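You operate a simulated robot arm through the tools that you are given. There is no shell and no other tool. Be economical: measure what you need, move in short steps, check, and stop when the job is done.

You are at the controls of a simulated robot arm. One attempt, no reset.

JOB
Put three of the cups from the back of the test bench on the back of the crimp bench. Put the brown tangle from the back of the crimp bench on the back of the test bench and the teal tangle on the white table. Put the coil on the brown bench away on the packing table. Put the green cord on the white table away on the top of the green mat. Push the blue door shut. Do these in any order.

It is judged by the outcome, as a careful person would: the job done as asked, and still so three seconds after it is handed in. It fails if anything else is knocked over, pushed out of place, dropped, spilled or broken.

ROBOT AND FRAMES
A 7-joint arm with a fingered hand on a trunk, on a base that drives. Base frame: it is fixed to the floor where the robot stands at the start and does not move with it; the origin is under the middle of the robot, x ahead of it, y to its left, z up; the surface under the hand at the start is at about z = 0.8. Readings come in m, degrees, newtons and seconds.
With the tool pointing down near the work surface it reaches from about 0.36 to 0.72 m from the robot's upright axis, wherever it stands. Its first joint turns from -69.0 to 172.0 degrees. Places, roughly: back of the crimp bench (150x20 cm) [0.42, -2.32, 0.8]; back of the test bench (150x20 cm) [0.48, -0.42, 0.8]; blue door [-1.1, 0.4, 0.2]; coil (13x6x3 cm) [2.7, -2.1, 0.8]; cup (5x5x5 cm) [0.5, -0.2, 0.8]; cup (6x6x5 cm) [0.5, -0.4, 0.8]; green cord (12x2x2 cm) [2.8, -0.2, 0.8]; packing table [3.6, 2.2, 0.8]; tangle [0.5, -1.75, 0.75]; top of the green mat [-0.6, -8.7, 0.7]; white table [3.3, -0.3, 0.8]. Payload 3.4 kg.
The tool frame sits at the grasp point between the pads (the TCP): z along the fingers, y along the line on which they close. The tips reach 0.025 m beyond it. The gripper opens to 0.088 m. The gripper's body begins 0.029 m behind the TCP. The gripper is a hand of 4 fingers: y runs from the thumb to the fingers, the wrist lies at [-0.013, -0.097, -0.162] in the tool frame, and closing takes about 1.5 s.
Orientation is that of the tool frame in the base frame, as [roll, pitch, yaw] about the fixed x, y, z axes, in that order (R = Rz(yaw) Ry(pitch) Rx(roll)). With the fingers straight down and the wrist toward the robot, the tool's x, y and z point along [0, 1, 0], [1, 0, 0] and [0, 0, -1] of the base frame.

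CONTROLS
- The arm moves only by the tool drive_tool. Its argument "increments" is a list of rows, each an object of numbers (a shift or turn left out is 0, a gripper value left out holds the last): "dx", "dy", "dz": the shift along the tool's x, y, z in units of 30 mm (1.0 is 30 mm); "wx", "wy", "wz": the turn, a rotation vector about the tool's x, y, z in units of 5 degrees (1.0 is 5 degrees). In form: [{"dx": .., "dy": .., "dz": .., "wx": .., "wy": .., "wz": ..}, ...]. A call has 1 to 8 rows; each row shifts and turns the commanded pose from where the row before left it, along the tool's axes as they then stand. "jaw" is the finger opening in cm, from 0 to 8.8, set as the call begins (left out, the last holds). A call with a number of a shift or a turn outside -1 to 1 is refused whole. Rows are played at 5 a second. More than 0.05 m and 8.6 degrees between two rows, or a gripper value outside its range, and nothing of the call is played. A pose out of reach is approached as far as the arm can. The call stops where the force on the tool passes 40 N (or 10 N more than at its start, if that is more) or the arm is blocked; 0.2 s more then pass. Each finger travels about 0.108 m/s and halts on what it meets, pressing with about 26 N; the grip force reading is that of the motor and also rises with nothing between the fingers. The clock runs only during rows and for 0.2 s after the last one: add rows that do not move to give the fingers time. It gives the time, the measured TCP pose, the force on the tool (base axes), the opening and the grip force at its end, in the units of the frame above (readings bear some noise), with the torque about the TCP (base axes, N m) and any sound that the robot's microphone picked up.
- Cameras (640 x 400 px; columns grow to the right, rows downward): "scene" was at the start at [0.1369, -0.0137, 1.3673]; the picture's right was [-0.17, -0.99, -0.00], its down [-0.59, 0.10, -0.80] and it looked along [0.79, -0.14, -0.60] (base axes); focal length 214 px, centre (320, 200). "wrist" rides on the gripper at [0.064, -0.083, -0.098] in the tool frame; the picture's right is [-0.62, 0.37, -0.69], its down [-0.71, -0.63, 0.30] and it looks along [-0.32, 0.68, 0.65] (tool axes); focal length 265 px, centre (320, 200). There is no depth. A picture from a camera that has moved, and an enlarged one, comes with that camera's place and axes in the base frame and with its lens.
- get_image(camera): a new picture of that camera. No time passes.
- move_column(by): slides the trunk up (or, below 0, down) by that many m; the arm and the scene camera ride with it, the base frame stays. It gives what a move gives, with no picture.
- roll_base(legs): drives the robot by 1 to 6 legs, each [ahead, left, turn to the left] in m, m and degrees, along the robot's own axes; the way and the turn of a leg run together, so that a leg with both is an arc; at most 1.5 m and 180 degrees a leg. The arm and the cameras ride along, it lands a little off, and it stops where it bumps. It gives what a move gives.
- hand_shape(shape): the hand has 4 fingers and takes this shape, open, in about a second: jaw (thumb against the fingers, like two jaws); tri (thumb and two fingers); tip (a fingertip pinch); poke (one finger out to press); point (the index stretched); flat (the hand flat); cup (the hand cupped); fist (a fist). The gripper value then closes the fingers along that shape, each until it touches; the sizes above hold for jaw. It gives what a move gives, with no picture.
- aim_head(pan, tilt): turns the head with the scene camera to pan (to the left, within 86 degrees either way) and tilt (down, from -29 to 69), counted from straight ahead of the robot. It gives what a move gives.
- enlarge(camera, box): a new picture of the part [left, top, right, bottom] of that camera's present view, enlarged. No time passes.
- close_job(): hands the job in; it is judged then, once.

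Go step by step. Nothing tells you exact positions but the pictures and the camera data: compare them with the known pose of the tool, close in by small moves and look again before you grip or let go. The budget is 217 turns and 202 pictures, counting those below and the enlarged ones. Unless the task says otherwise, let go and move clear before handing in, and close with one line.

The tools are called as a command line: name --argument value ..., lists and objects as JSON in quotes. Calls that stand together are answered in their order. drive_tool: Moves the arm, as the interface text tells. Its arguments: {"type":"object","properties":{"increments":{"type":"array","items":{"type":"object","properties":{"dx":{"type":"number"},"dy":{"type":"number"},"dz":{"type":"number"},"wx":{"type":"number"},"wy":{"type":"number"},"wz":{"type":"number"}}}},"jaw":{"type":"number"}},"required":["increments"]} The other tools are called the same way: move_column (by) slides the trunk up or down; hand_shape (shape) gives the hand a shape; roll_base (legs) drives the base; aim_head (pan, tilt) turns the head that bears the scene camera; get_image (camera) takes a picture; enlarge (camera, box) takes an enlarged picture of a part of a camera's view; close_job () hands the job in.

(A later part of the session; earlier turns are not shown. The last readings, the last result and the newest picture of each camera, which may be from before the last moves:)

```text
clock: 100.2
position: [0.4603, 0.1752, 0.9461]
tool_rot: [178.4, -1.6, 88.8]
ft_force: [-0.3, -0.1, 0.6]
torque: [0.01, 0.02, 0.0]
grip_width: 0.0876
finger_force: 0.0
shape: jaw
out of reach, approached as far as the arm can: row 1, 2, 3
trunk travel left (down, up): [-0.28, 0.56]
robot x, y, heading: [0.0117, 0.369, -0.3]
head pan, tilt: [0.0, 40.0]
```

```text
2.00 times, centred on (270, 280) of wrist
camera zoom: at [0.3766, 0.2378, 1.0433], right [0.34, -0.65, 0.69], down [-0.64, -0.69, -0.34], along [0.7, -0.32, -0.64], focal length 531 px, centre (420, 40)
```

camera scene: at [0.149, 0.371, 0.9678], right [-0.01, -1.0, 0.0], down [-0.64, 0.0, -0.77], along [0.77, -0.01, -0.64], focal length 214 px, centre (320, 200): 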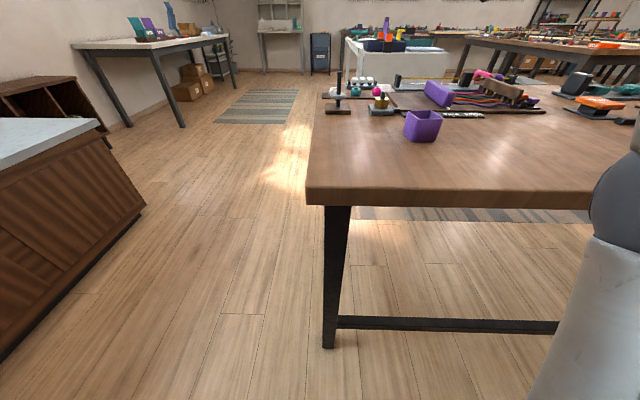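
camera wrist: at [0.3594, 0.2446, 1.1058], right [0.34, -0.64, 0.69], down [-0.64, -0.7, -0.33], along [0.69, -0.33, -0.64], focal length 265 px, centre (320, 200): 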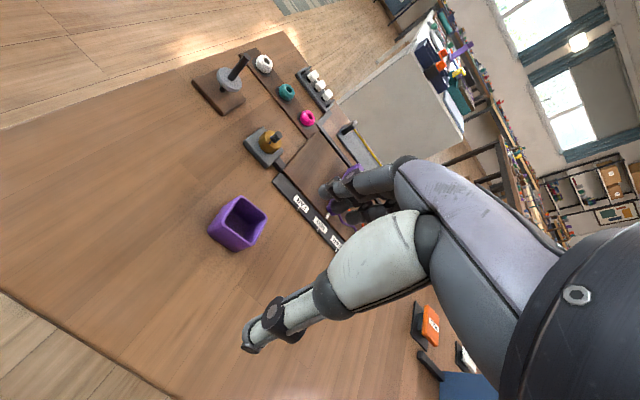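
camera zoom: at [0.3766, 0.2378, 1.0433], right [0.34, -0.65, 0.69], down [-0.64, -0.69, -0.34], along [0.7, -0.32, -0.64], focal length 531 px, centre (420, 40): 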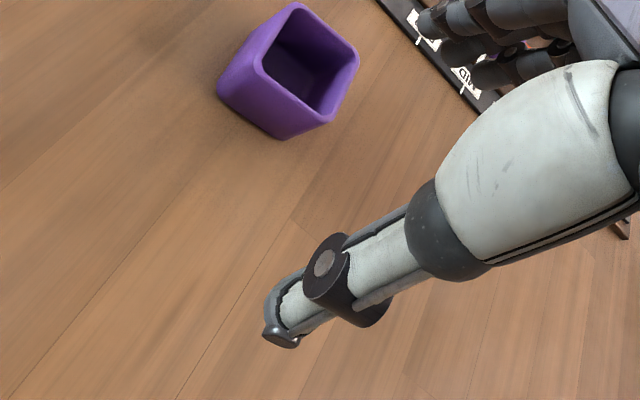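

The arm was too high relative to the trunk to reach. I'll raise the trunk, extend to the cup at (0.524,0.185), yaw 7° and check.

move_column --by 0.12

drive_tool --increments '[{"dz": 0.7}, {"dz": 0.7, "dy": 0.7}, {"dz": 0.7, "dy": 0.7}, {"dz": 0.7, "dy": 0.7}, {"dz": 0.7, "dx": 0.3}, {"wz": -0.8}, {"wz": -0.8}]'

get_image --camera "wrist"

```text
clock: 101.7
position: [0.4617, 0.175, 1.064]
tool_rot: [178.7, -1.7, 88.7]
ft_force: [0.3, 0.3, -0.4]
torque: [0.0, 0.0, 0.02]
grip_width: 0.0875
finger_force: 0.0
shape: jaw
trunk travel left (down, up): [-0.4, 0.44]
robot x, y, heading: [0.0119, 0.373, -0.3]
head pan, tilt: [0.0, 40.0]
```

```text
clock: 103.3
position: [0.5272, 0.191, 0.9601]
tool_rot: [178.5, -0.7, 97.1]
ft_force: [-0.6, -0.5, -0.2]
torque: [0.03, 0.0, -0.01]
grip_width: 0.0878
finger_force: 0.2
shape: jaw
trunk travel left (down, up): [-0.4, 0.44]
robot x, y, heading: [0.0122, 0.3742, -0.4]
head pan, tilt: [0.0, 40.0]
```

```text
167 pictures are left
camera wrist: at [0.4357, 0.2416, 1.0578], right [0.43, -0.58, 0.69], down [-0.53, -0.78, -0.33], along [0.73, -0.23, -0.64], focal length 265 px, centre (320, 200)
```

wrist: 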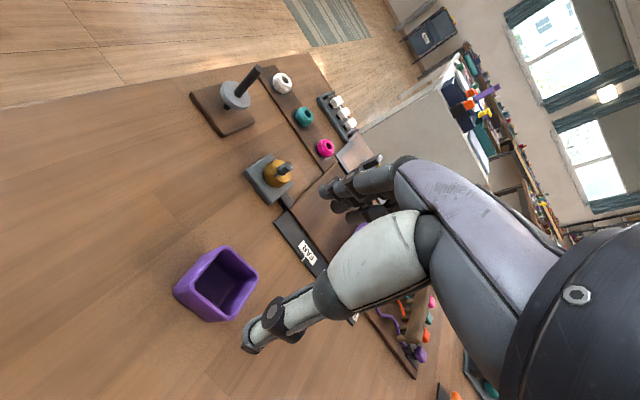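

drive_tool --increments '[{"dx": -0.2, "dy": -0.2}, {"dz": 0.9}, {"dz": 0.9}, {"dz": 0.9}, {"dz": 0.9}, {"dz": 0.65}]'

get_image --camera "wrist"

```text
clock: 104.7
position: [0.5247, 0.1832, 0.834]
tool_rot: [178.3, -1.5, 96.9]
ft_force: [-0.5, 0.0, 0.0]
torque: [-0.02, 0.0, 0.0]
grip_width: 0.0878
finger_force: 0.1
shape: jaw
trunk travel left (down, up): [-0.4, 0.44]
robot x, y, heading: [0.0144, 0.3699, -0.3]
head pan, tilt: [0.0, 40.0]
```

```text
166 pictures are left
camera wrist: at [0.433, 0.2343, 0.9317], right [0.42, -0.59, 0.69], down [-0.53, -0.77, -0.34], along [0.73, -0.22, -0.64], focal length 265 px, centre (320, 200)
```

wrist: 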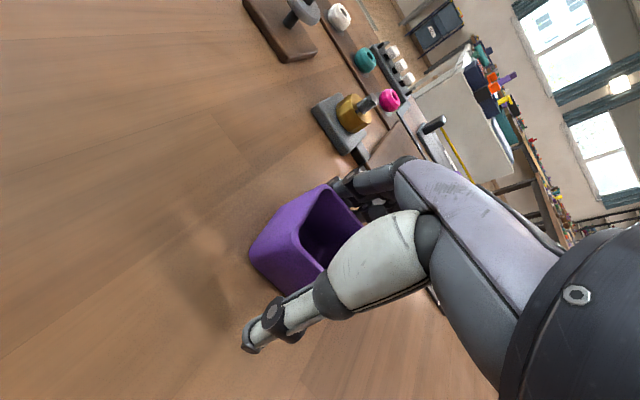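

drive_tool --increments '[{}, {}, {}, {}, {}, {}, {}, {}]' --jaw 2.0

drive_tool --increments '[{"dz": -0.5}, {"dz": -0.9}, {"dz": -1}, {"dz": -1}]'

move_column --by 0.15

get_image --camera "wrist"

```text
clock: 106.5
position: [0.5255, 0.1838, 0.8346]
tool_rot: [178.4, -1.4, 96.7]
ft_force: [-0.7, 0.5, 2.5]
torque: [-0.01, 0.02, -0.04]
grip_width: 0.0417
finger_force: 26.2
shape: jaw
trunk travel left (down, up): [-0.4, 0.44]
robot x, y, heading: [0.0144, 0.3679, -0.4]
head pan, tilt: [0.0, 40.0]
```

```text
clock: 107.5
position: [0.5218, 0.1808, 0.9365]
tool_rot: [178.4, -1.5, 96.8]
ft_force: [0.6, -0.5, -0.2]
torque: [0.0, 0.01, 0.05]
grip_width: 0.0417
finger_force: 26.5
shape: jaw
trunk travel left (down, up): [-0.4, 0.44]
robot x, y, heading: [0.0131, 0.3733, -0.3]
head pan, tilt: [0.0, 40.0]
```

```text
clock: 109.2
position: [0.5226, 0.1798, 1.0853]
tool_rot: [178.4, -1.5, 96.7]
ft_force: [0.5, 0.2, -0.3]
torque: [0.01, -0.01, -0.03]
grip_width: 0.0417
finger_force: 25.9
shape: jaw
trunk travel left (down, up): [-0.55, 0.29]
robot x, y, heading: [0.0092, 0.3683, -0.5]
head pan, tilt: [0.0, 40.0]
```

```text
165 pictures are left
camera wrist: at [0.4308, 0.2301, 1.1822], right [0.42, -0.59, 0.69], down [-0.53, -0.77, -0.34], along [0.73, -0.22, -0.64], focal length 265 px, centre (320, 200)
```

wrist: 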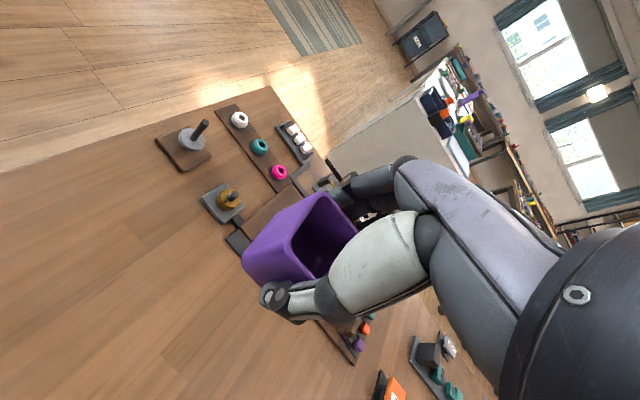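

The purple cup is held. I'll carry it to about (0.435,-2.10) on the crimp bench.

roll_base --legs '[[-0.05, -1.3, 0.4], [-0.045, -0.98, 0]]'

get_image --camera "wrist"

get_image --camera "scene"

```text
clock: 120.5
position: [0.4441, -2.1013, 1.0856]
tool_rot: [178.4, -1.5, 97.4]
ft_force: [-0.2, 0.3, -0.5]
torque: [-0.01, 0.01, 0.01]
grip_width: 0.0418
finger_force: 26.1
shape: jaw
trunk travel left (down, up): [-0.55, 0.29]
robot x, y, heading: [-0.0683, -1.9166, 0.2]
head pan, tilt: [0.0, 40.0]
```

```text
164 pictures are left
camera wrist: at [0.3513, -2.0523, 1.1825], right [0.43, -0.59, 0.69], down [-0.53, -0.78, -0.34], along [0.74, -0.21, -0.64], focal length 265 px, centre (320, 200)
```

wrist: 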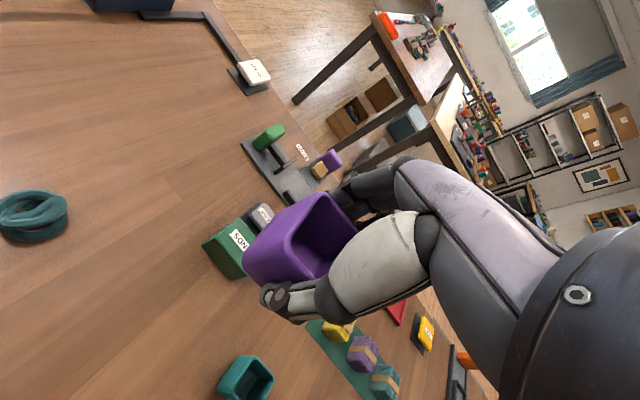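

```text
163 pictures are left
camera scene: at [0.0683, -1.9149, 1.2377], right [0.0, -1.0, 0.0], down [-0.64, 0.0, -0.77], along [0.77, 0.0, -0.64], focal length 214 px, centre (320, 200)
```

scene: 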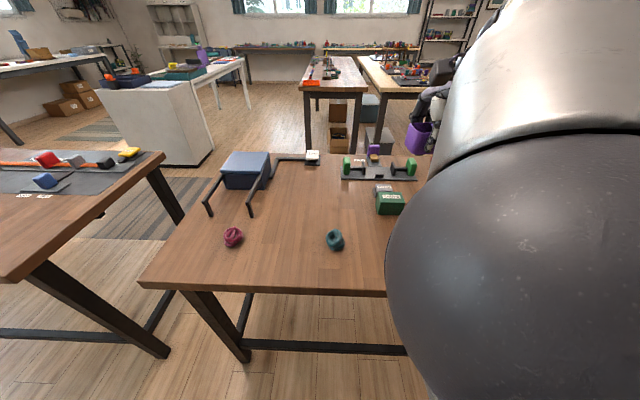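

drive_tool --increments '[{"dy": -0.8, "dx": 0.4}]'

move_column --by -0.24

drive_tool --increments '[{"dz": 0.15}, {"dz": 0.1}, {"dz": 0.08}, {"dz": 0.08}]'

get_image --camera "wrist"

```text
clock: 120.9
position: [0.4178, -2.0924, 1.0799]
tool_rot: [179.2, -2.2, 97.6]
ft_force: [-0.6, -0.5, -0.5]
torque: [-0.06, -0.06, -0.02]
grip_width: 0.0416
finger_force: 26.0
shape: jaw
trunk travel left (down, up): [-0.55, 0.29]
robot x, y, heading: [-0.0658, -1.9195, 0.3]
head pan, tilt: [0.0, 40.0]
```

```text
clock: 123.4
position: [0.4179, -2.095, 0.843]
tool_rot: [178.6, -1.9, 97.4]
ft_force: [-0.2, -0.6, -0.5]
torque: [0.05, 0.02, -0.03]
grip_width: 0.0417
finger_force: 26.0
shape: jaw
trunk travel left (down, up): [-0.31, 0.53]
robot x, y, heading: [-0.0661, -1.9167, -0.2]
head pan, tilt: [0.0, 40.0]
```

```text
clock: 124.4
position: [0.4202, -2.0952, 0.8337]
tool_rot: [178.5, -1.8, 97.4]
ft_force: [-0.2, -1.0, 2.4]
torque: [-0.03, 0.06, 0.0]
grip_width: 0.0415
finger_force: 25.7
shape: jaw
trunk travel left (down, up): [-0.31, 0.53]
robot x, y, heading: [-0.0685, -1.9166, 0.1]
head pan, tilt: [0.0, 40.0]
```

```text
162 pictures are left
camera wrist: at [0.3274, -2.0463, 0.9322], right [0.43, -0.59, 0.68], down [-0.52, -0.78, -0.34], along [0.73, -0.21, -0.65], focal length 265 px, centre (320, 200)
```

wrist: 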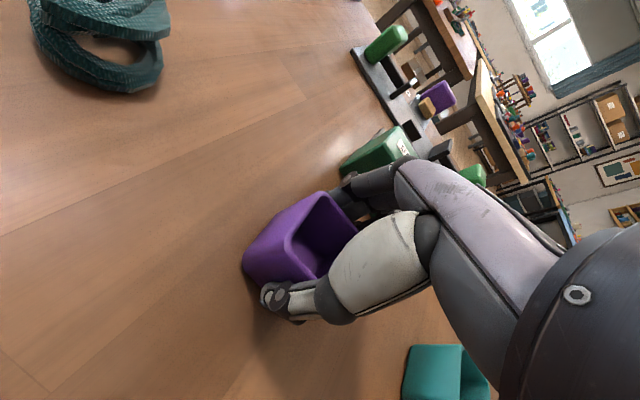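

drive_tool --increments '[{"dz": 0.07}]'

drive_tool --increments '[{}, {}, {}, {}, {}]' --jaw 7.0

drive_tool --increments '[{"dz": -0.5}, {"dz": -0.9}, {"dz": -1}, {"dz": -0.8}]'

get_image --camera "wrist"

```text
clock: 124.8
position: [0.4199, -2.0946, 0.8337]
tool_rot: [178.2, -1.7, 97.6]
ft_force: [-0.4, -1.5, 10.4]
torque: [-0.04, 0.16, 0.01]
grip_width: 0.0415
finger_force: 25.6
shape: jaw
trunk travel left (down, up): [-0.31, 0.53]
robot x, y, heading: [-0.0691, -1.9149, 0.2]
head pan, tilt: [0.0, 40.0]
```

```text
clock: 126.0
position: [0.4205, -2.0946, 0.831]
tool_rot: [178.5, -1.8, 97.5]
ft_force: [0.0, 0.1, -0.3]
torque: [-0.02, 0.03, -0.01]
grip_width: 0.0696
finger_force: 0.1
shape: jaw
trunk travel left (down, up): [-0.31, 0.53]
robot x, y, heading: [-0.0664, -1.9139, 0.1]
head pan, tilt: [0.0, 40.0]
```

```text
clock: 127.0
position: [0.4148, -2.0968, 0.9273]
tool_rot: [178.5, -1.4, 97.4]
ft_force: [0.9, 0.2, 0.5]
torque: [-0.01, 0.01, 0.0]
grip_width: 0.0698
finger_force: 0.0
shape: jaw
trunk travel left (down, up): [-0.31, 0.53]
robot x, y, heading: [-0.0662, -1.9189, 0.2]
head pan, tilt: [0.0, 40.0]
```

```text
161 pictures are left
camera wrist: at [0.3229, -2.0462, 1.0244], right [0.43, -0.59, 0.69], down [-0.53, -0.78, -0.34], along [0.73, -0.22, -0.64], focal length 265 px, centre (320, 200)
```

wrist: 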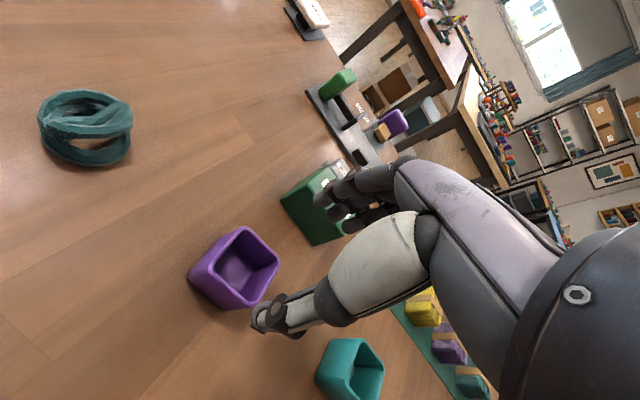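

All three cups are on the crimp bench. Next is the teal tangle at (0.412,-1.953).

roll_base --legs '[[0.0, 0.143, 0]]'

drive_tool --increments '[{}]' --jaw 8.8

get_image --camera "wrist"

```text
clock: 128.3
position: [0.4134, -1.9497, 0.9268]
tool_rot: [178.4, -1.5, 97.4]
ft_force: [-0.8, -1.0, 0.0]
torque: [0.0, 0.03, 0.02]
grip_width: 0.0698
finger_force: 0.0
shape: jaw
trunk travel left (down, up): [-0.31, 0.53]
robot x, y, heading: [-0.0684, -1.7703, 0.2]
head pan, tilt: [0.0, 40.0]
```

```text
clock: 128.7
position: [0.4142, -1.9509, 0.927]
tool_rot: [178.4, -1.6, 97.4]
ft_force: [0.5, -0.1, -0.3]
torque: [0.01, 0.0, -0.01]
grip_width: 0.0876
finger_force: 0.0
shape: jaw
trunk travel left (down, up): [-0.31, 0.53]
robot x, y, heading: [-0.0659, -1.7712, -0.0]
head pan, tilt: [0.0, 40.0]
```

```text
160 pictures are left
camera wrist: at [0.3223, -1.9014, 1.0244], right [0.43, -0.59, 0.69], down [-0.53, -0.78, -0.34], along [0.73, -0.21, -0.64], focal length 265 px, centre (320, 200)
```

wrist: 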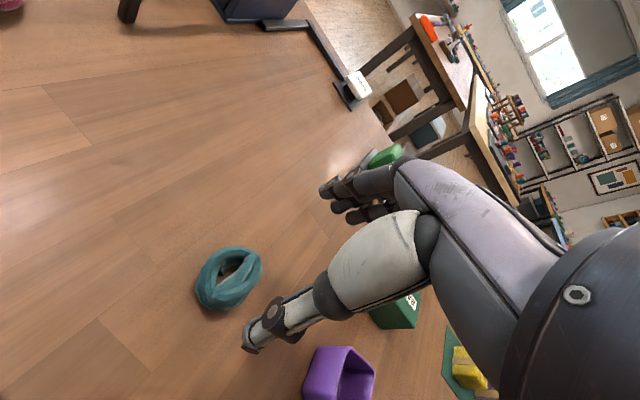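

drive_tool --increments '[{"dz": 0.9}, {"dz": 0.9}, {"dz": 0.8}, {"dz": 0.65}]'

get_image --camera "wrist"

```text
clock: 129.7
position: [0.4216, -1.9506, 0.8238]
tool_rot: [178.9, -1.8, 97.2]
ft_force: [-1.8, -0.7, 4.8]
torque: [-0.03, -0.2, -0.05]
grip_width: 0.0876
finger_force: 0.2
shape: jaw
out of reach, approached as far as the arm can: row 4
trunk travel left (down, up): [-0.31, 0.53]
robot x, y, heading: [-0.0687, -1.7695, 0.1]
head pan, tilt: [0.0, 40.0]
```

```text
159 pictures are left
camera wrist: at [0.3297, -1.9015, 0.923], right [0.43, -0.59, 0.68], down [-0.53, -0.78, -0.34], along [0.73, -0.21, -0.65], focal length 265 px, centre (320, 200)
```

wrist: 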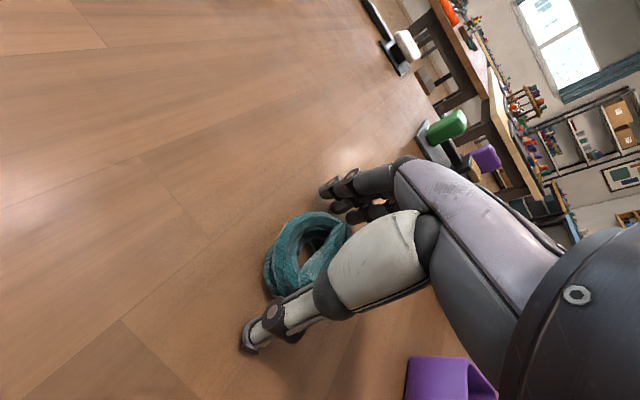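

drive_tool --increments '[{"dz": -0.1}, {}, {}, {}, {}, {}, {}, {}]' --jaw 1.0

drive_tool --increments '[{"dz": -0.5}, {"dz": -0.9}, {"dz": -1}, {"dz": -0.8}]'

move_column --by 0.3

get_image --camera "wrist"

```text
clock: 131.5
position: [0.4227, -1.9508, 0.8285]
tool_rot: [178.6, -1.8, 97.1]
ft_force: [0.5, -0.3, -1.2]
torque: [0.02, 0.0, 0.0]
grip_width: 0.0396
finger_force: 26.3
shape: jaw
trunk travel left (down, up): [-0.31, 0.53]
robot x, y, heading: [-0.0656, -1.7716, 0.0]
head pan, tilt: [0.0, 40.0]
```

```text
clock: 132.5
position: [0.4181, -1.9529, 0.9275]
tool_rot: [178.5, -1.3, 97.4]
ft_force: [-0.2, 0.5, -0.4]
torque: [0.0, -0.01, 0.0]
grip_width: 0.0397
finger_force: 26.2
shape: jaw
trunk travel left (down, up): [-0.31, 0.53]
robot x, y, heading: [-0.0647, -1.7683, -0.1]
head pan, tilt: [0.0, 40.0]
```

```text
clock: 135.5
position: [0.4188, -1.9525, 1.2267]
tool_rot: [178.4, -1.6, 97.4]
ft_force: [-0.7, -0.1, 0.3]
torque: [-0.02, -0.01, 0.01]
grip_width: 0.0397
finger_force: 25.6
shape: jaw
trunk travel left (down, up): [-0.61, 0.23]
robot x, y, heading: [-0.0685, -1.7696, 0.3]
head pan, tilt: [0.0, 40.0]
```

```text
158 pictures are left
camera wrist: at [0.3259, -1.9041, 1.3244], right [0.43, -0.59, 0.69], down [-0.53, -0.78, -0.34], along [0.73, -0.21, -0.64], focal length 265 px, centre (320, 200)
```

wrist: 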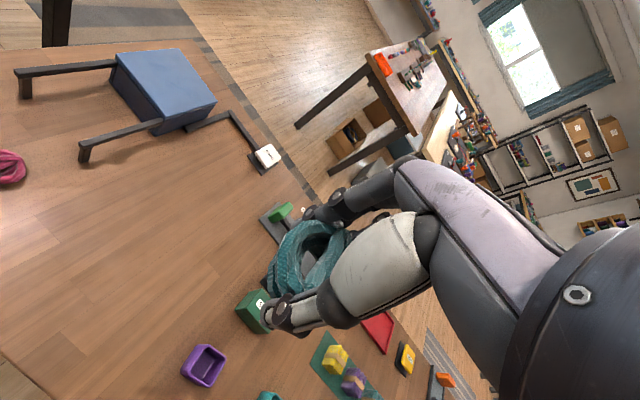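

The teal tangle is held. I'll drive around the left end of the test bench toward the white table.

roll_base --legs '[[0, 1.4, 0], [0, 1.32, 0], [1.3, 0, 0]]'

aim_head --pan -30 --tilt 25

get_image --camera "scene"

```text
clock: 154.9
position: [1.72, 0.7846, 1.2268]
tool_rot: [178.3, -1.4, 97.7]
ft_force: [0.1, 0.3, -0.7]
torque: [-0.02, 0.0, 0.02]
grip_width: 0.0398
finger_force: 26.6
shape: jaw
trunk travel left (down, up): [-0.61, 0.23]
robot x, y, heading: [1.2296, 0.9672, 0.5]
head pan, tilt: [0.0, 40.0]
```

```text
clock: 155.9
position: [1.7187, 0.7841, 1.2269]
tool_rot: [178.4, -1.4, 97.8]
ft_force: [0.0, -0.2, 0.2]
torque: [-0.02, 0.01, 0.02]
grip_width: 0.0396
finger_force: 26.0
shape: jaw
trunk travel left (down, up): [-0.61, 0.23]
robot x, y, heading: [1.2315, 0.9654, 0.6]
head pan, tilt: [-30.0, 25.0]
```

```text
157 pictures are left
camera scene: at [1.3633, 0.9213, 1.321], right [-0.49, -0.87, 0.0], down [-0.37, 0.21, -0.91], along [0.79, -0.45, -0.42], focal length 214 px, centre (320, 200)
```

scene: 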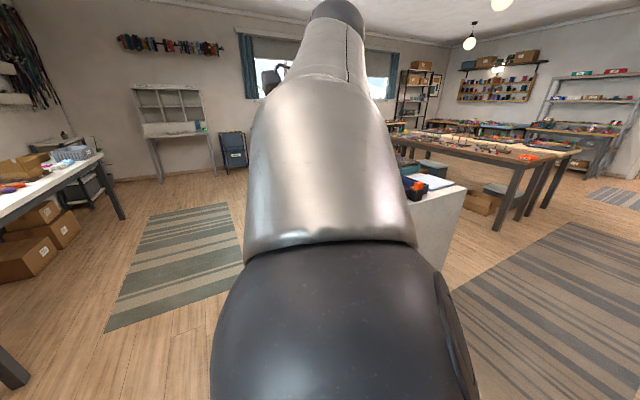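

roll_base --legs '[[1.45, -0.02, 0], [0, 0, -90]]'

aim_head --pan 10 --tilt 30

get_image --camera "scene"

get_image --camera "wrist"

```text
clock: 167.0
position: [2.4987, 0.4747, 1.2269]
tool_rot: [178.4, -1.5, 6.7]
ft_force: [0.0, 1.0, 0.3]
torque: [-0.01, 0.03, 0.0]
grip_width: 0.0397
finger_force: 26.0
shape: jaw
trunk travel left (down, up): [-0.61, 0.23]
robot x, y, heading: [2.691, 0.957, -90.5]
head pan, tilt: [-30.0, 25.0]
```

```text
clock: 168.1
position: [2.4983, 0.4749, 1.227]
tool_rot: [178.4, -1.5, 6.6]
ft_force: [0.0, 0.1, 0.4]
torque: [-0.03, -0.01, 0.01]
grip_width: 0.0394
finger_force: 26.0
shape: jaw
trunk travel left (down, up): [-0.61, 0.23]
robot x, y, heading: [2.6904, 0.9561, -90.6]
head pan, tilt: [10.0, 30.0]
```

```text
156 pictures are left
camera scene: at [2.7044, 0.8202, 1.3131], right [-0.99, -0.16, 0.0], down [-0.08, 0.49, -0.87], along [0.14, -0.85, -0.5], focal length 214 px, centre (320, 200)
```

scene: 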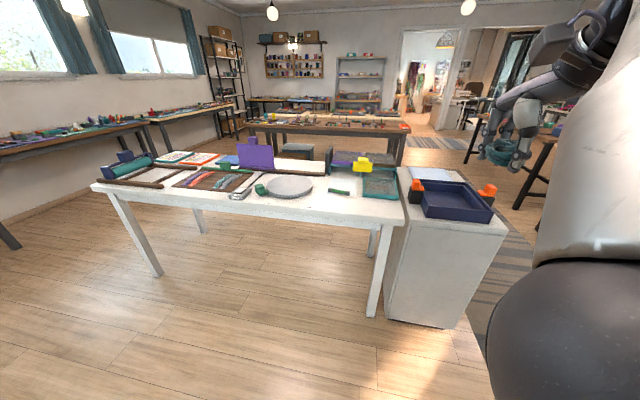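

```text
155 pictures are left
camera wrist: at [2.5513, 0.5663, 1.3245], right [-0.59, -0.42, 0.69], down [-0.77, 0.54, -0.34], along [-0.22, -0.73, -0.64], focal length 265 px, centre (320, 200)
```

wrist: 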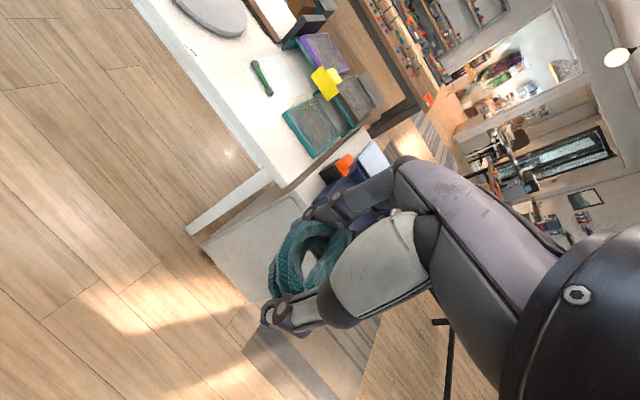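

The cord is at about (2.76,-0.15) on the white table. I'll look closely for free space to put the tangle.

enlarge --camera "scene" --box '[230, 140, 430, 240]'

```text
3.20 times, centred on (330, 190) of scene
camera zoom: at [2.7044, 0.8202, 1.3131], right [-0.99, -0.16, 0.0], down [-0.08, 0.49, -0.87], along [0.14, -0.85, -0.5], focal length 686 px, centre (288, 232)
```

zoom: 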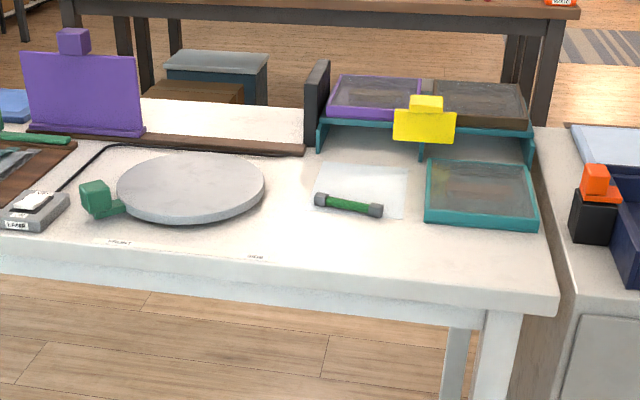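

I'll set the tangle at about (2.64, 0.0), in front of the tray, where the top is clear. I'll drive in.

roll_base --legs '[[0.46, 0.145, 0.6]]'

get_image --camera "wrist"

get_image --camera "scene"

```text
clock: 170.9
position: [2.6504, 0.0128, 1.2266]
tool_rot: [178.5, -1.5, 7.5]
ft_force: [0.8, 0.4, 0.2]
torque: [0.01, 0.01, 0.01]
grip_width: 0.0394
finger_force: 25.8
shape: jaw
trunk travel left (down, up): [-0.61, 0.23]
robot x, y, heading: [2.829, 0.5005, -89.8]
head pan, tilt: [10.0, 30.0]
```

```text
153 pictures are left
camera wrist: at [2.7004, 0.1053, 1.3244], right [-0.59, -0.43, 0.69], down [-0.78, 0.52, -0.34], along [-0.21, -0.74, -0.64], focal length 265 px, centre (320, 200)
```

wrist: 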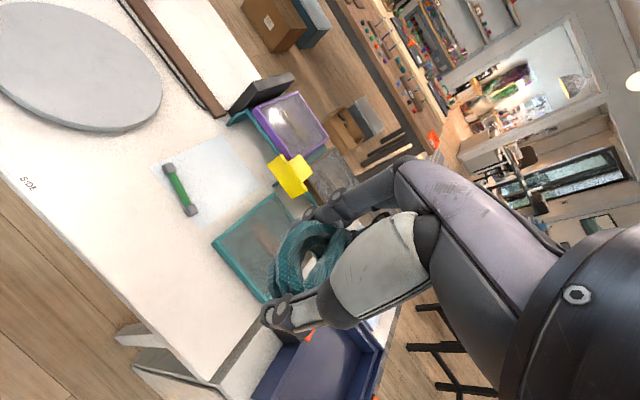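

```text
152 pictures are left
camera scene: at [2.8494, 0.3616, 1.313], right [-0.98, -0.18, 0.0], down [-0.09, 0.49, -0.87], along [0.16, -0.85, -0.5], focal length 214 px, centre (320, 200)
```

scene: 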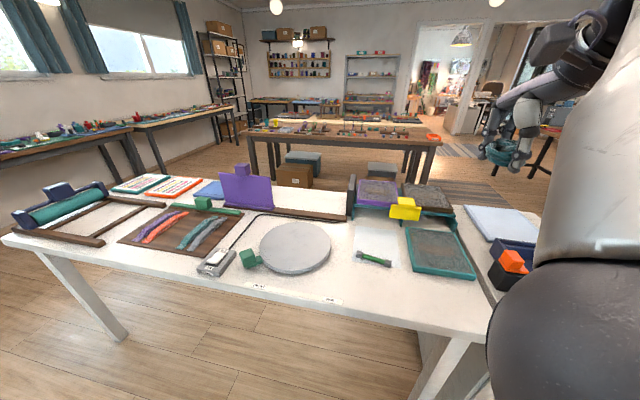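

drive_tool --increments '[{"dy": 1}]'

move_column --by -0.34

drive_tool --increments '[{"dz": 0.3}, {"dz": 0.3}, {"dz": 0.3}, {"dz": 0.25}]'

get_image --camera "wrist"

```text
clock: 171.3
position: [2.6513, -0.0183, 1.2264]
tool_rot: [178.6, -1.4, 7.6]
ft_force: [1.1, -0.4, -0.8]
torque: [-0.01, 0.01, 0.01]
grip_width: 0.0397
finger_force: 26.3
shape: jaw
trunk travel left (down, up): [-0.61, 0.23]
robot x, y, heading: [2.8329, 0.4981, -89.7]
head pan, tilt: [10.0, 30.0]
```

```text
clock: 174.7
position: [2.6533, -0.0162, 0.8871]
tool_rot: [178.4, -1.4, 7.7]
ft_force: [0.6, -0.2, -1.0]
torque: [0.05, 0.0, -0.03]
grip_width: 0.0396
finger_force: 26.4
shape: jaw
trunk travel left (down, up): [-0.27, 0.57]
robot x, y, heading: [2.8285, 0.5002, -89.8]
head pan, tilt: [10.0, 30.0]
```

```text
clock: 175.7
position: [2.6467, -0.0172, 0.8515]
tool_rot: [178.5, -2.6, 7.0]
ft_force: [-0.5, -0.2, 0.5]
torque: [-0.01, 0.03, 0.0]
grip_width: 0.0396
finger_force: 26.0
shape: jaw
trunk travel left (down, up): [-0.27, 0.57]
robot x, y, heading: [2.8341, 0.5004, -89.5]
head pan, tilt: [10.0, 30.0]
```

```text
151 pictures are left
camera wrist: at [2.6965, 0.0759, 0.95], right [-0.6, -0.42, 0.68], down [-0.77, 0.53, -0.35], along [-0.21, -0.73, -0.65], focal length 265 px, centre (320, 200)
```

wrist: 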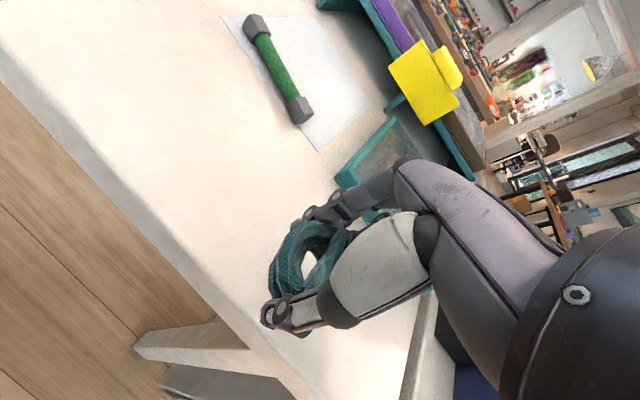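

drive_tool --increments '[{"dz": 0.2}, {"dz": 0.15}, {"dz": 0.15}, {"dz": 0.1}, {"dz": 0.1}, {"dz": 0.1}]'

get_image --camera "wrist"

```text
clock: 177.1
position: [2.6485, -0.0172, 0.8281]
tool_rot: [178.5, -2.3, 7.1]
ft_force: [0.1, -0.1, 0.3]
torque: [0.03, 0.0, -0.01]
grip_width: 0.0396
finger_force: 25.8
shape: jaw
trunk travel left (down, up): [-0.27, 0.57]
robot x, y, heading: [2.8336, 0.4959, -89.6]
head pan, tilt: [10.0, 30.0]
```

```text
150 pictures are left
camera wrist: at [2.6987, 0.0751, 0.9265], right [-0.6, -0.43, 0.68], down [-0.77, 0.53, -0.35], along [-0.21, -0.73, -0.65], focal length 265 px, centre (320, 200)
```

wrist: 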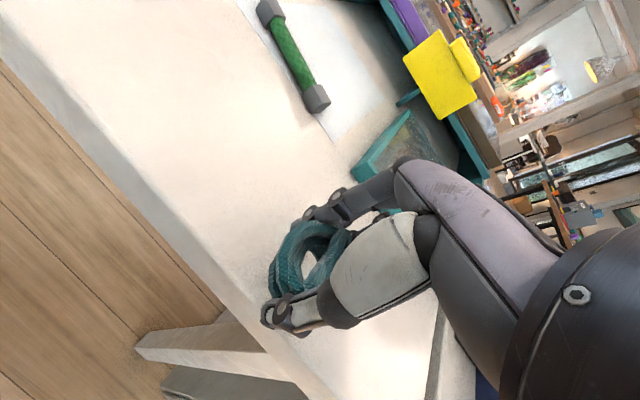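

drive_tool --increments '[{"dz": 0.1}, {"dz": 0.1}, {"dz": 0.1}, {"dz": 0.1}, {"dz": 0.1}]'

```text
clock: 178.2
position: [2.6517, -0.0182, 0.8142]
tool_rot: [178.5, -2.3, 7.2]
ft_force: [0.7, 0.0, 0.3]
torque: [0.01, -0.02, 0.0]
grip_width: 0.0391
finger_force: 26.2
shape: jaw
trunk travel left (down, up): [-0.27, 0.57]
robot x, y, heading: [2.8298, 0.5023, -89.7]
head pan, tilt: [10.0, 30.0]
```

drive_tool --increments '[{"dz": 0.1}, {"dz": 0.1}, {"dz": 0.1}, {"dz": 0.1}, {"dz": 0.1}, {"dz": 0.1}, {"dz": 0.1}]'

get_image --camera "wrist"

```text
clock: 179.6
position: [2.651, -0.0168, 0.8058]
tool_rot: [176.9, -2.0, 6.9]
ft_force: [2.2, 0.4, 13.5]
torque: [-0.19, -0.18, 0.05]
grip_width: 0.0389
finger_force: 26.4
shape: jaw
trunk travel left (down, up): [-0.27, 0.57]
robot x, y, heading: [2.831, 0.4999, -89.6]
head pan, tilt: [10.0, 30.0]
stopped in row 6: the force on the tool passed its limit at 42 N (the readings are from after the stop); the commanded pose is now the measured one
```

```text
149 pictures are left
camera wrist: at [2.7013, 0.0778, 0.9021], right [-0.6, -0.41, 0.69], down [-0.77, 0.52, -0.36], along [-0.21, -0.75, -0.63], focal length 265 px, centre (320, 200)
```

wrist: 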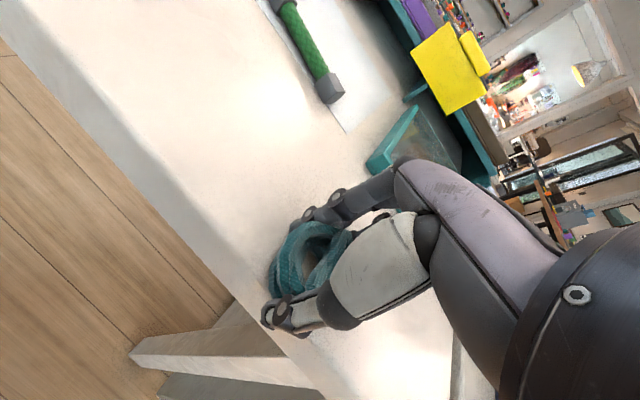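

The table top is at about 0.78, and the tangle is in contact. I'll release and lift.

drive_tool --increments '[{"dz": -0.04}, {}, {}, {}, {}]' --jaw 8.8

drive_tool --increments '[{"dz": -0.5}, {"dz": -0.9}, {"dz": -1}, {"dz": -1}, {"dz": -0.3}]'

get_image --camera "wrist"

```text
clock: 180.8
position: [2.6457, -0.0187, 0.8043]
tool_rot: [177.4, -2.5, 6.7]
ft_force: [0.3, -0.6, 0.2]
torque: [0.01, 0.05, -0.01]
grip_width: 0.0875
finger_force: 0.0
shape: jaw
trunk travel left (down, up): [-0.27, 0.57]
robot x, y, heading: [2.8294, 0.4978, -89.7]
head pan, tilt: [10.0, 30.0]
```

```text
clock: 182.0
position: [2.6441, -0.0138, 0.9139]
tool_rot: [177.5, -1.9, 7.0]
ft_force: [-0.2, 0.1, 0.4]
torque: [0.02, -0.02, 0.0]
grip_width: 0.0875
finger_force: 0.2
shape: jaw
trunk travel left (down, up): [-0.27, 0.57]
robot x, y, heading: [2.8295, 0.4983, -89.6]
head pan, tilt: [10.0, 30.0]
```

```text
148 pictures are left
camera wrist: at [2.6962, 0.0788, 1.011], right [-0.6, -0.41, 0.69], down [-0.77, 0.53, -0.36], along [-0.22, -0.74, -0.63], focal length 265 px, centre (320, 200)
```

wrist: 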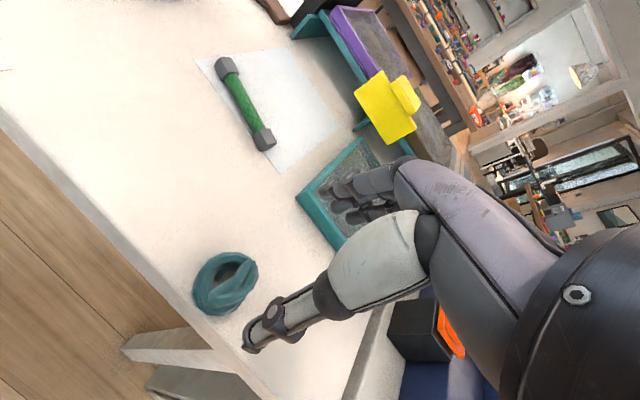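

The tangle is placed. The green cord is centred near (2.77,-0.183), running about -18° from x. I'll shift over it and align.

roll_base --legs '[[0.06, 0.125, -0.3]]'

drive_tool --increments '[{"dy": 0.9, "wz": 0.8}, {"dy": 0.9, "wz": 0.8}, {"dy": 0.9, "wz": 0.8}, {"dy": 0.9, "wz": 0.8}, {"wz": 0.9}, {"wz": 0.9}]'

get_image --camera "wrist"

```text
clock: 183.3
position: [2.7687, -0.0724, 0.916]
tool_rot: [177.5, -1.9, 6.6]
ft_force: [-0.3, 0.6, -0.9]
torque: [-0.01, 0.03, 0.03]
grip_width: 0.0877
finger_force: 0.0
shape: jaw
trunk travel left (down, up): [-0.27, 0.57]
robot x, y, heading: [2.9581, 0.4399, -90.1]
head pan, tilt: [10.0, 30.0]
```

```text
clock: 184.7
position: [2.7813, -0.1168, 0.8772]
tool_rot: [178.6, -2.7, -18.2]
ft_force: [0.2, 0.9, -0.5]
torque: [-0.01, -0.05, 0.01]
grip_width: 0.0875
finger_force: 0.1
shape: jaw
out of reach, approached as far as the arm can: row 2, 3, 4, 5, 6
trunk travel left (down, up): [-0.27, 0.57]
robot x, y, heading: [2.9542, 0.4387, -90.0]
head pan, tilt: [10.0, 30.0]
```

```text
147 pictures are left
camera wrist: at [2.8661, -0.0548, 0.976], right [-0.73, -0.13, 0.67], down [-0.47, 0.81, -0.35], along [-0.5, -0.57, -0.65], focal length 265 px, centre (320, 200)
```

wrist: 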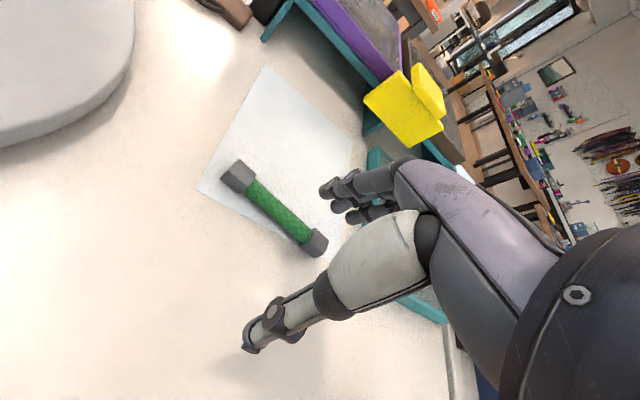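

move_column --by 0.14

drive_tool --increments '[{"dz": 0.8}, {"dz": 0.8, "dy": 0.72}, {"dz": 0.8, "dy": 0.72}, {"dz": 0.8, "dy": 0.7}, {"dx": 0.24, "wz": -0.7, "dz": 0.5}]'

get_image --camera "wrist"

```text
clock: 186.4
position: [2.7805, -0.1164, 1.0171]
tool_rot: [178.7, -2.8, -18.2]
ft_force: [0.6, -0.5, 0.6]
torque: [-0.01, 0.0, 0.05]
grip_width: 0.088
finger_force: 0.0
shape: jaw
trunk travel left (down, up): [-0.41, 0.43]
robot x, y, heading: [2.9573, 0.4373, -89.9]
head pan, tilt: [10.0, 30.0]
```

```text
clock: 187.6
position: [2.772, -0.1858, 0.9081]
tool_rot: [178.5, -2.6, -14.7]
ft_force: [0.3, 0.4, -0.2]
torque: [-0.01, -0.02, 0.0]
grip_width: 0.0879
finger_force: 0.0
shape: jaw
trunk travel left (down, up): [-0.41, 0.43]
robot x, y, heading: [2.9557, 0.4396, -90.0]
head pan, tilt: [10.0, 30.0]
```

```text
146 pictures are left
camera wrist: at [2.8529, -0.1174, 1.0062], right [-0.72, -0.17, 0.67], down [-0.52, 0.78, -0.35], along [-0.46, -0.6, -0.65], focal length 265 px, centre (320, 200)
```

wrist: 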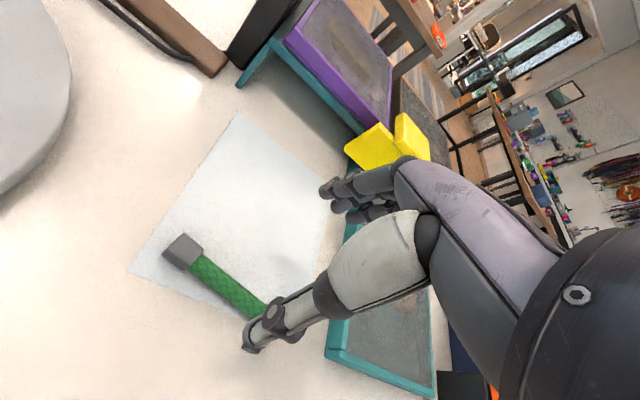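

drive_tool --increments '[{"dy": -0.2, "dx": -0.1}, {"dz": 0.9}, {"dz": 0.9}, {"dz": 0.8}, {"dz": 0.5}]'

get_image --camera "wrist"

```text
clock: 188.8
position: [2.7727, -0.1808, 0.8135]
tool_rot: [178.3, -2.7, -14.9]
ft_force: [0.0, -0.3, 0.3]
torque: [0.01, 0.02, 0.0]
grip_width: 0.0874
finger_force: 0.0
shape: jaw
trunk travel left (down, up): [-0.41, 0.43]
robot x, y, heading: [2.9595, 0.4394, -90.0]
head pan, tilt: [10.0, 30.0]
```

```text
145 pictures are left
camera wrist: at [2.8538, -0.1141, 0.9118], right [-0.72, -0.17, 0.67], down [-0.52, 0.78, -0.35], along [-0.46, -0.6, -0.65], focal length 265 px, centre (320, 200)
```

wrist: 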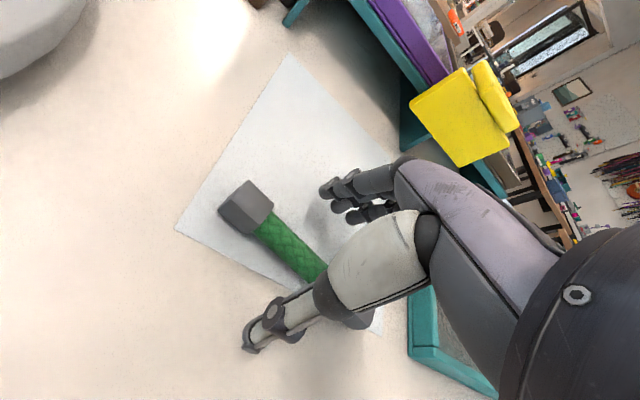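

drive_tool --increments '[{"dz": 0.12}, {}, {}, {}, {}, {}, {}, {}]' --jaw 0.5

drive_tool --increments '[{"dz": -0.5}, {"dz": -0.9}, {"dz": -1}, {"dz": -1}]'

get_image --camera "wrist"

```text
clock: 190.6
position: [2.7721, -0.1813, 0.8103]
tool_rot: [178.4, -2.6, -14.8]
ft_force: [0.2, 0.7, 0.1]
torque: [-0.02, -0.02, 0.01]
grip_width: 0.0098
finger_force: 26.6
shape: jaw
trunk travel left (down, up): [-0.41, 0.43]
robot x, y, heading: [2.9572, 0.4445, -90.0]
head pan, tilt: [10.0, 30.0]
```

```text
clock: 191.6
position: [2.7699, -0.1766, 0.9131]
tool_rot: [178.4, -2.7, -14.7]
ft_force: [0.8, -0.7, -1.2]
torque: [0.01, -0.03, 0.01]
grip_width: 0.01
finger_force: 25.6
shape: jaw
trunk travel left (down, up): [-0.41, 0.43]
robot x, y, heading: [2.9608, 0.4426, -90.2]
head pan, tilt: [10.0, 30.0]
```

```text
144 pictures are left
camera wrist: at [2.8503, -0.1094, 1.012], right [-0.72, -0.17, 0.67], down [-0.52, 0.78, -0.35], along [-0.46, -0.6, -0.65], focal length 265 px, centre (320, 200)
```

wrist: 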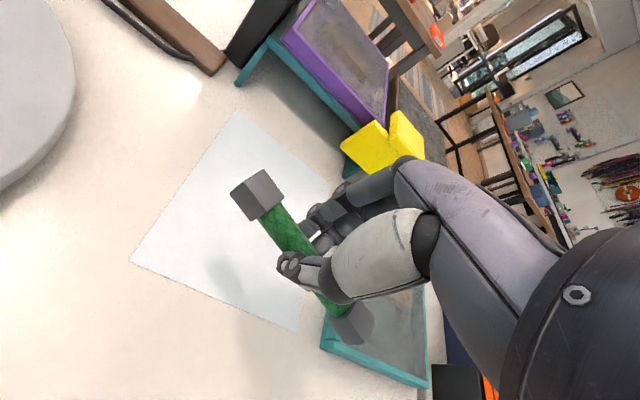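

The cord is held. I'll lift, back out and head to the aisle at x≈-0.1, facing -y toward the far room.

move_column --by 0.2

roll_base --legs '[[-0.5, 0, 0], [0, -1.5, 0.2], [0, -1.5, 0]]'

aim_head --pan 20 --tilt 20

get_image --camera "scene"

get_image --camera "wrist"

```text
clock: 193.8
position: [2.7686, -0.178, 1.1128]
tool_rot: [178.4, -2.8, -14.7]
ft_force: [-0.1, 0.4, -0.5]
torque: [0.0, 0.02, 0.02]
grip_width: 0.0098
finger_force: 26.1
shape: jaw
trunk travel left (down, up): [-0.61, 0.23]
robot x, y, heading: [2.9592, 0.4438, -90.2]
head pan, tilt: [10.0, 30.0]
```

```text
clock: 210.8
position: [-0.2188, 0.3308, 1.1125]
tool_rot: [178.3, -2.7, -14.2]
ft_force: [0.5, 0.4, -0.2]
torque: [0.01, 0.0, 0.0]
grip_width: 0.0096
finger_force: 26.3
shape: jaw
trunk travel left (down, up): [-0.61, 0.23]
robot x, y, heading: [-0.034, 0.9494, -89.6]
head pan, tilt: [10.0, 30.0]
```

```text
clock: 211.5
position: [-0.2194, 0.3303, 1.1119]
tool_rot: [178.4, -2.7, -14.3]
ft_force: [-0.7, 0.2, -0.5]
torque: [0.04, 0.02, 0.0]
grip_width: 0.0099
finger_force: 26.1
shape: jaw
trunk travel left (down, up): [-0.61, 0.23]
robot x, y, heading: [-0.0344, 0.9509, -89.4]
head pan, tilt: [20.0, 20.0]
```

```text
143 pictures are left
camera scene: at [-0.0015, 0.8143, 1.3291], right [-0.94, -0.35, 0.0], down [-0.12, 0.32, -0.94], along [0.33, -0.88, -0.34], focal length 214 px, centre (320, 200)
```

scene: 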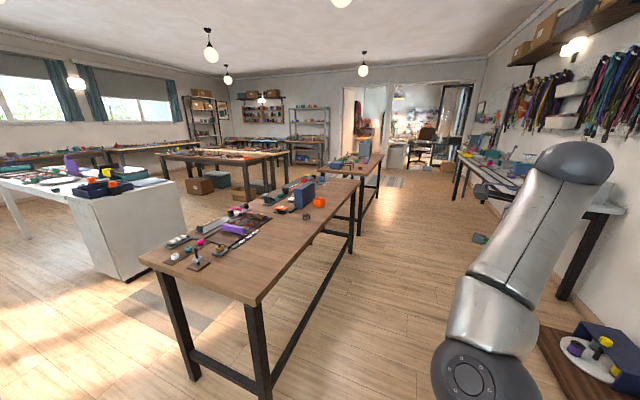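

```text
142 pictures are left
camera wrist: at [-0.1393, 0.3992, 1.2115], right [-0.72, -0.18, 0.67], down [-0.52, 0.77, -0.35], along [-0.46, -0.61, -0.65], focal length 265 px, centre (320, 200)
```

wrist: 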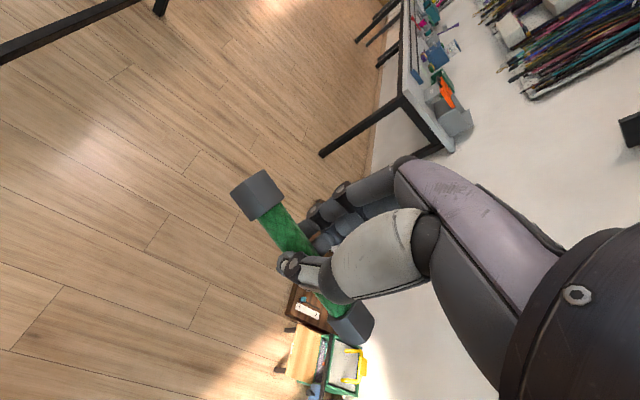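

roll_base --legs '[[0.3, -0.07, -0.5], [1.4, 0, 0], [1.4, 0, 0], [1.0, 0, 0]]'

aim_head --pan 15 --tilt 20

get_image --camera "scene"

get_image --camera "wrist"

```text
clock: 231.6
position: [-0.3313, -3.7666, 1.1139]
tool_rot: [178.5, -2.7, -15.3]
ft_force: [0.2, -0.1, 0.0]
torque: [0.0, 0.01, 0.02]
grip_width: 0.0102
finger_force: 25.5
shape: jaw
trunk travel left (down, up): [-0.61, 0.23]
robot x, y, heading: [-0.1353, -3.1483, -90.7]
head pan, tilt: [20.0, 20.0]
```

```text
clock: 232.2
position: [-0.3315, -3.7651, 1.1122]
tool_rot: [178.4, -2.7, -15.4]
ft_force: [0.1, 0.0, -0.2]
torque: [0.0, 0.02, -0.02]
grip_width: 0.01
finger_force: 26.0
shape: jaw
trunk travel left (down, up): [-0.61, 0.23]
robot x, y, heading: [-0.1375, -3.1535, -90.8]
head pan, tilt: [15.0, 20.0]
```

```text
141 pictures are left
camera scene: at [-0.1128, -3.2887, 1.3292], right [-0.97, -0.25, 0.0], down [-0.08, 0.33, -0.94], along [0.23, -0.91, -0.34], focal length 214 px, centre (320, 200)
```

scene: 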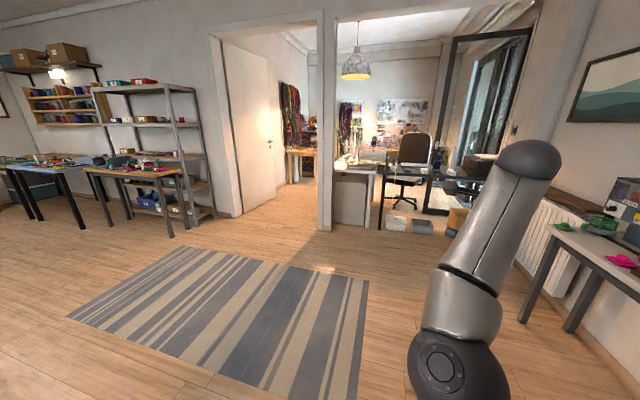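

```text
140 pictures are left
camera wrist: at [-0.2504, -3.6988, 1.2116], right [-0.72, -0.16, 0.67], down [-0.51, 0.78, -0.35], along [-0.47, -0.6, -0.65], focal length 265 px, centre (320, 200)
```

wrist: 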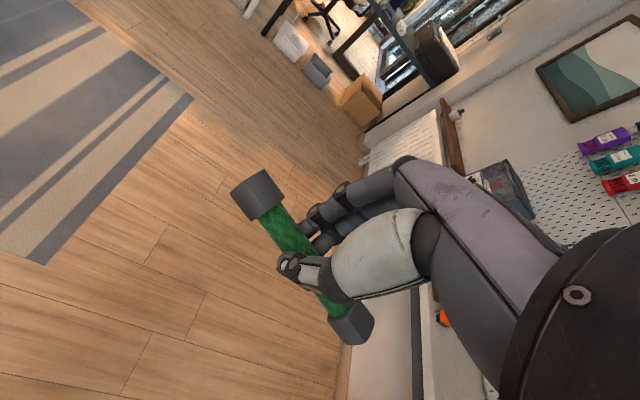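

I see two openings ahead. I'll look closer to find where the green mat is and which way is passable.

enlarge --camera "scene" --box '[200, 60, 360, 240]'

enlarge --camera "scene" --box '[320, 60, 520, 240]'

```text
2.22 times, centred on (280, 150) of scene
camera zoom: at [-0.1128, -3.2887, 1.3292], right [-0.97, -0.25, 0.0], down [-0.08, 0.33, -0.94], along [0.23, -0.91, -0.34], focal length 477 px, centre (409, 311)
```

zoom: 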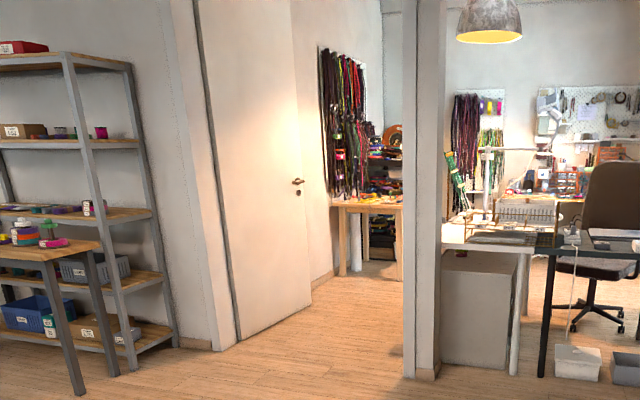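

```text
2.22 times, centred on (420, 150) of scene
camera zoom: at [-0.1128, -3.2887, 1.3292], right [-0.97, -0.25, 0.0], down [-0.08, 0.33, -0.94], along [0.23, -0.91, -0.34], focal length 477 px, centre (98, 311)
```

zoom: 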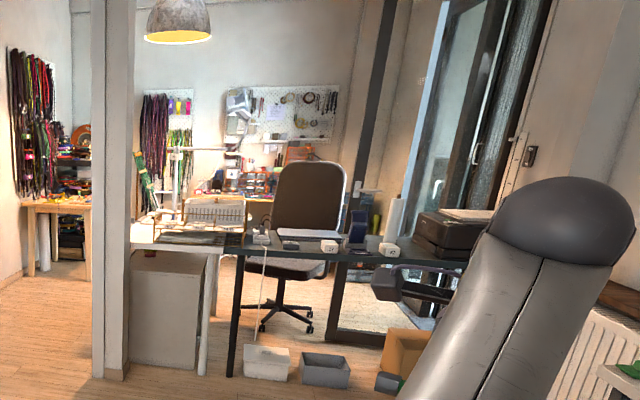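

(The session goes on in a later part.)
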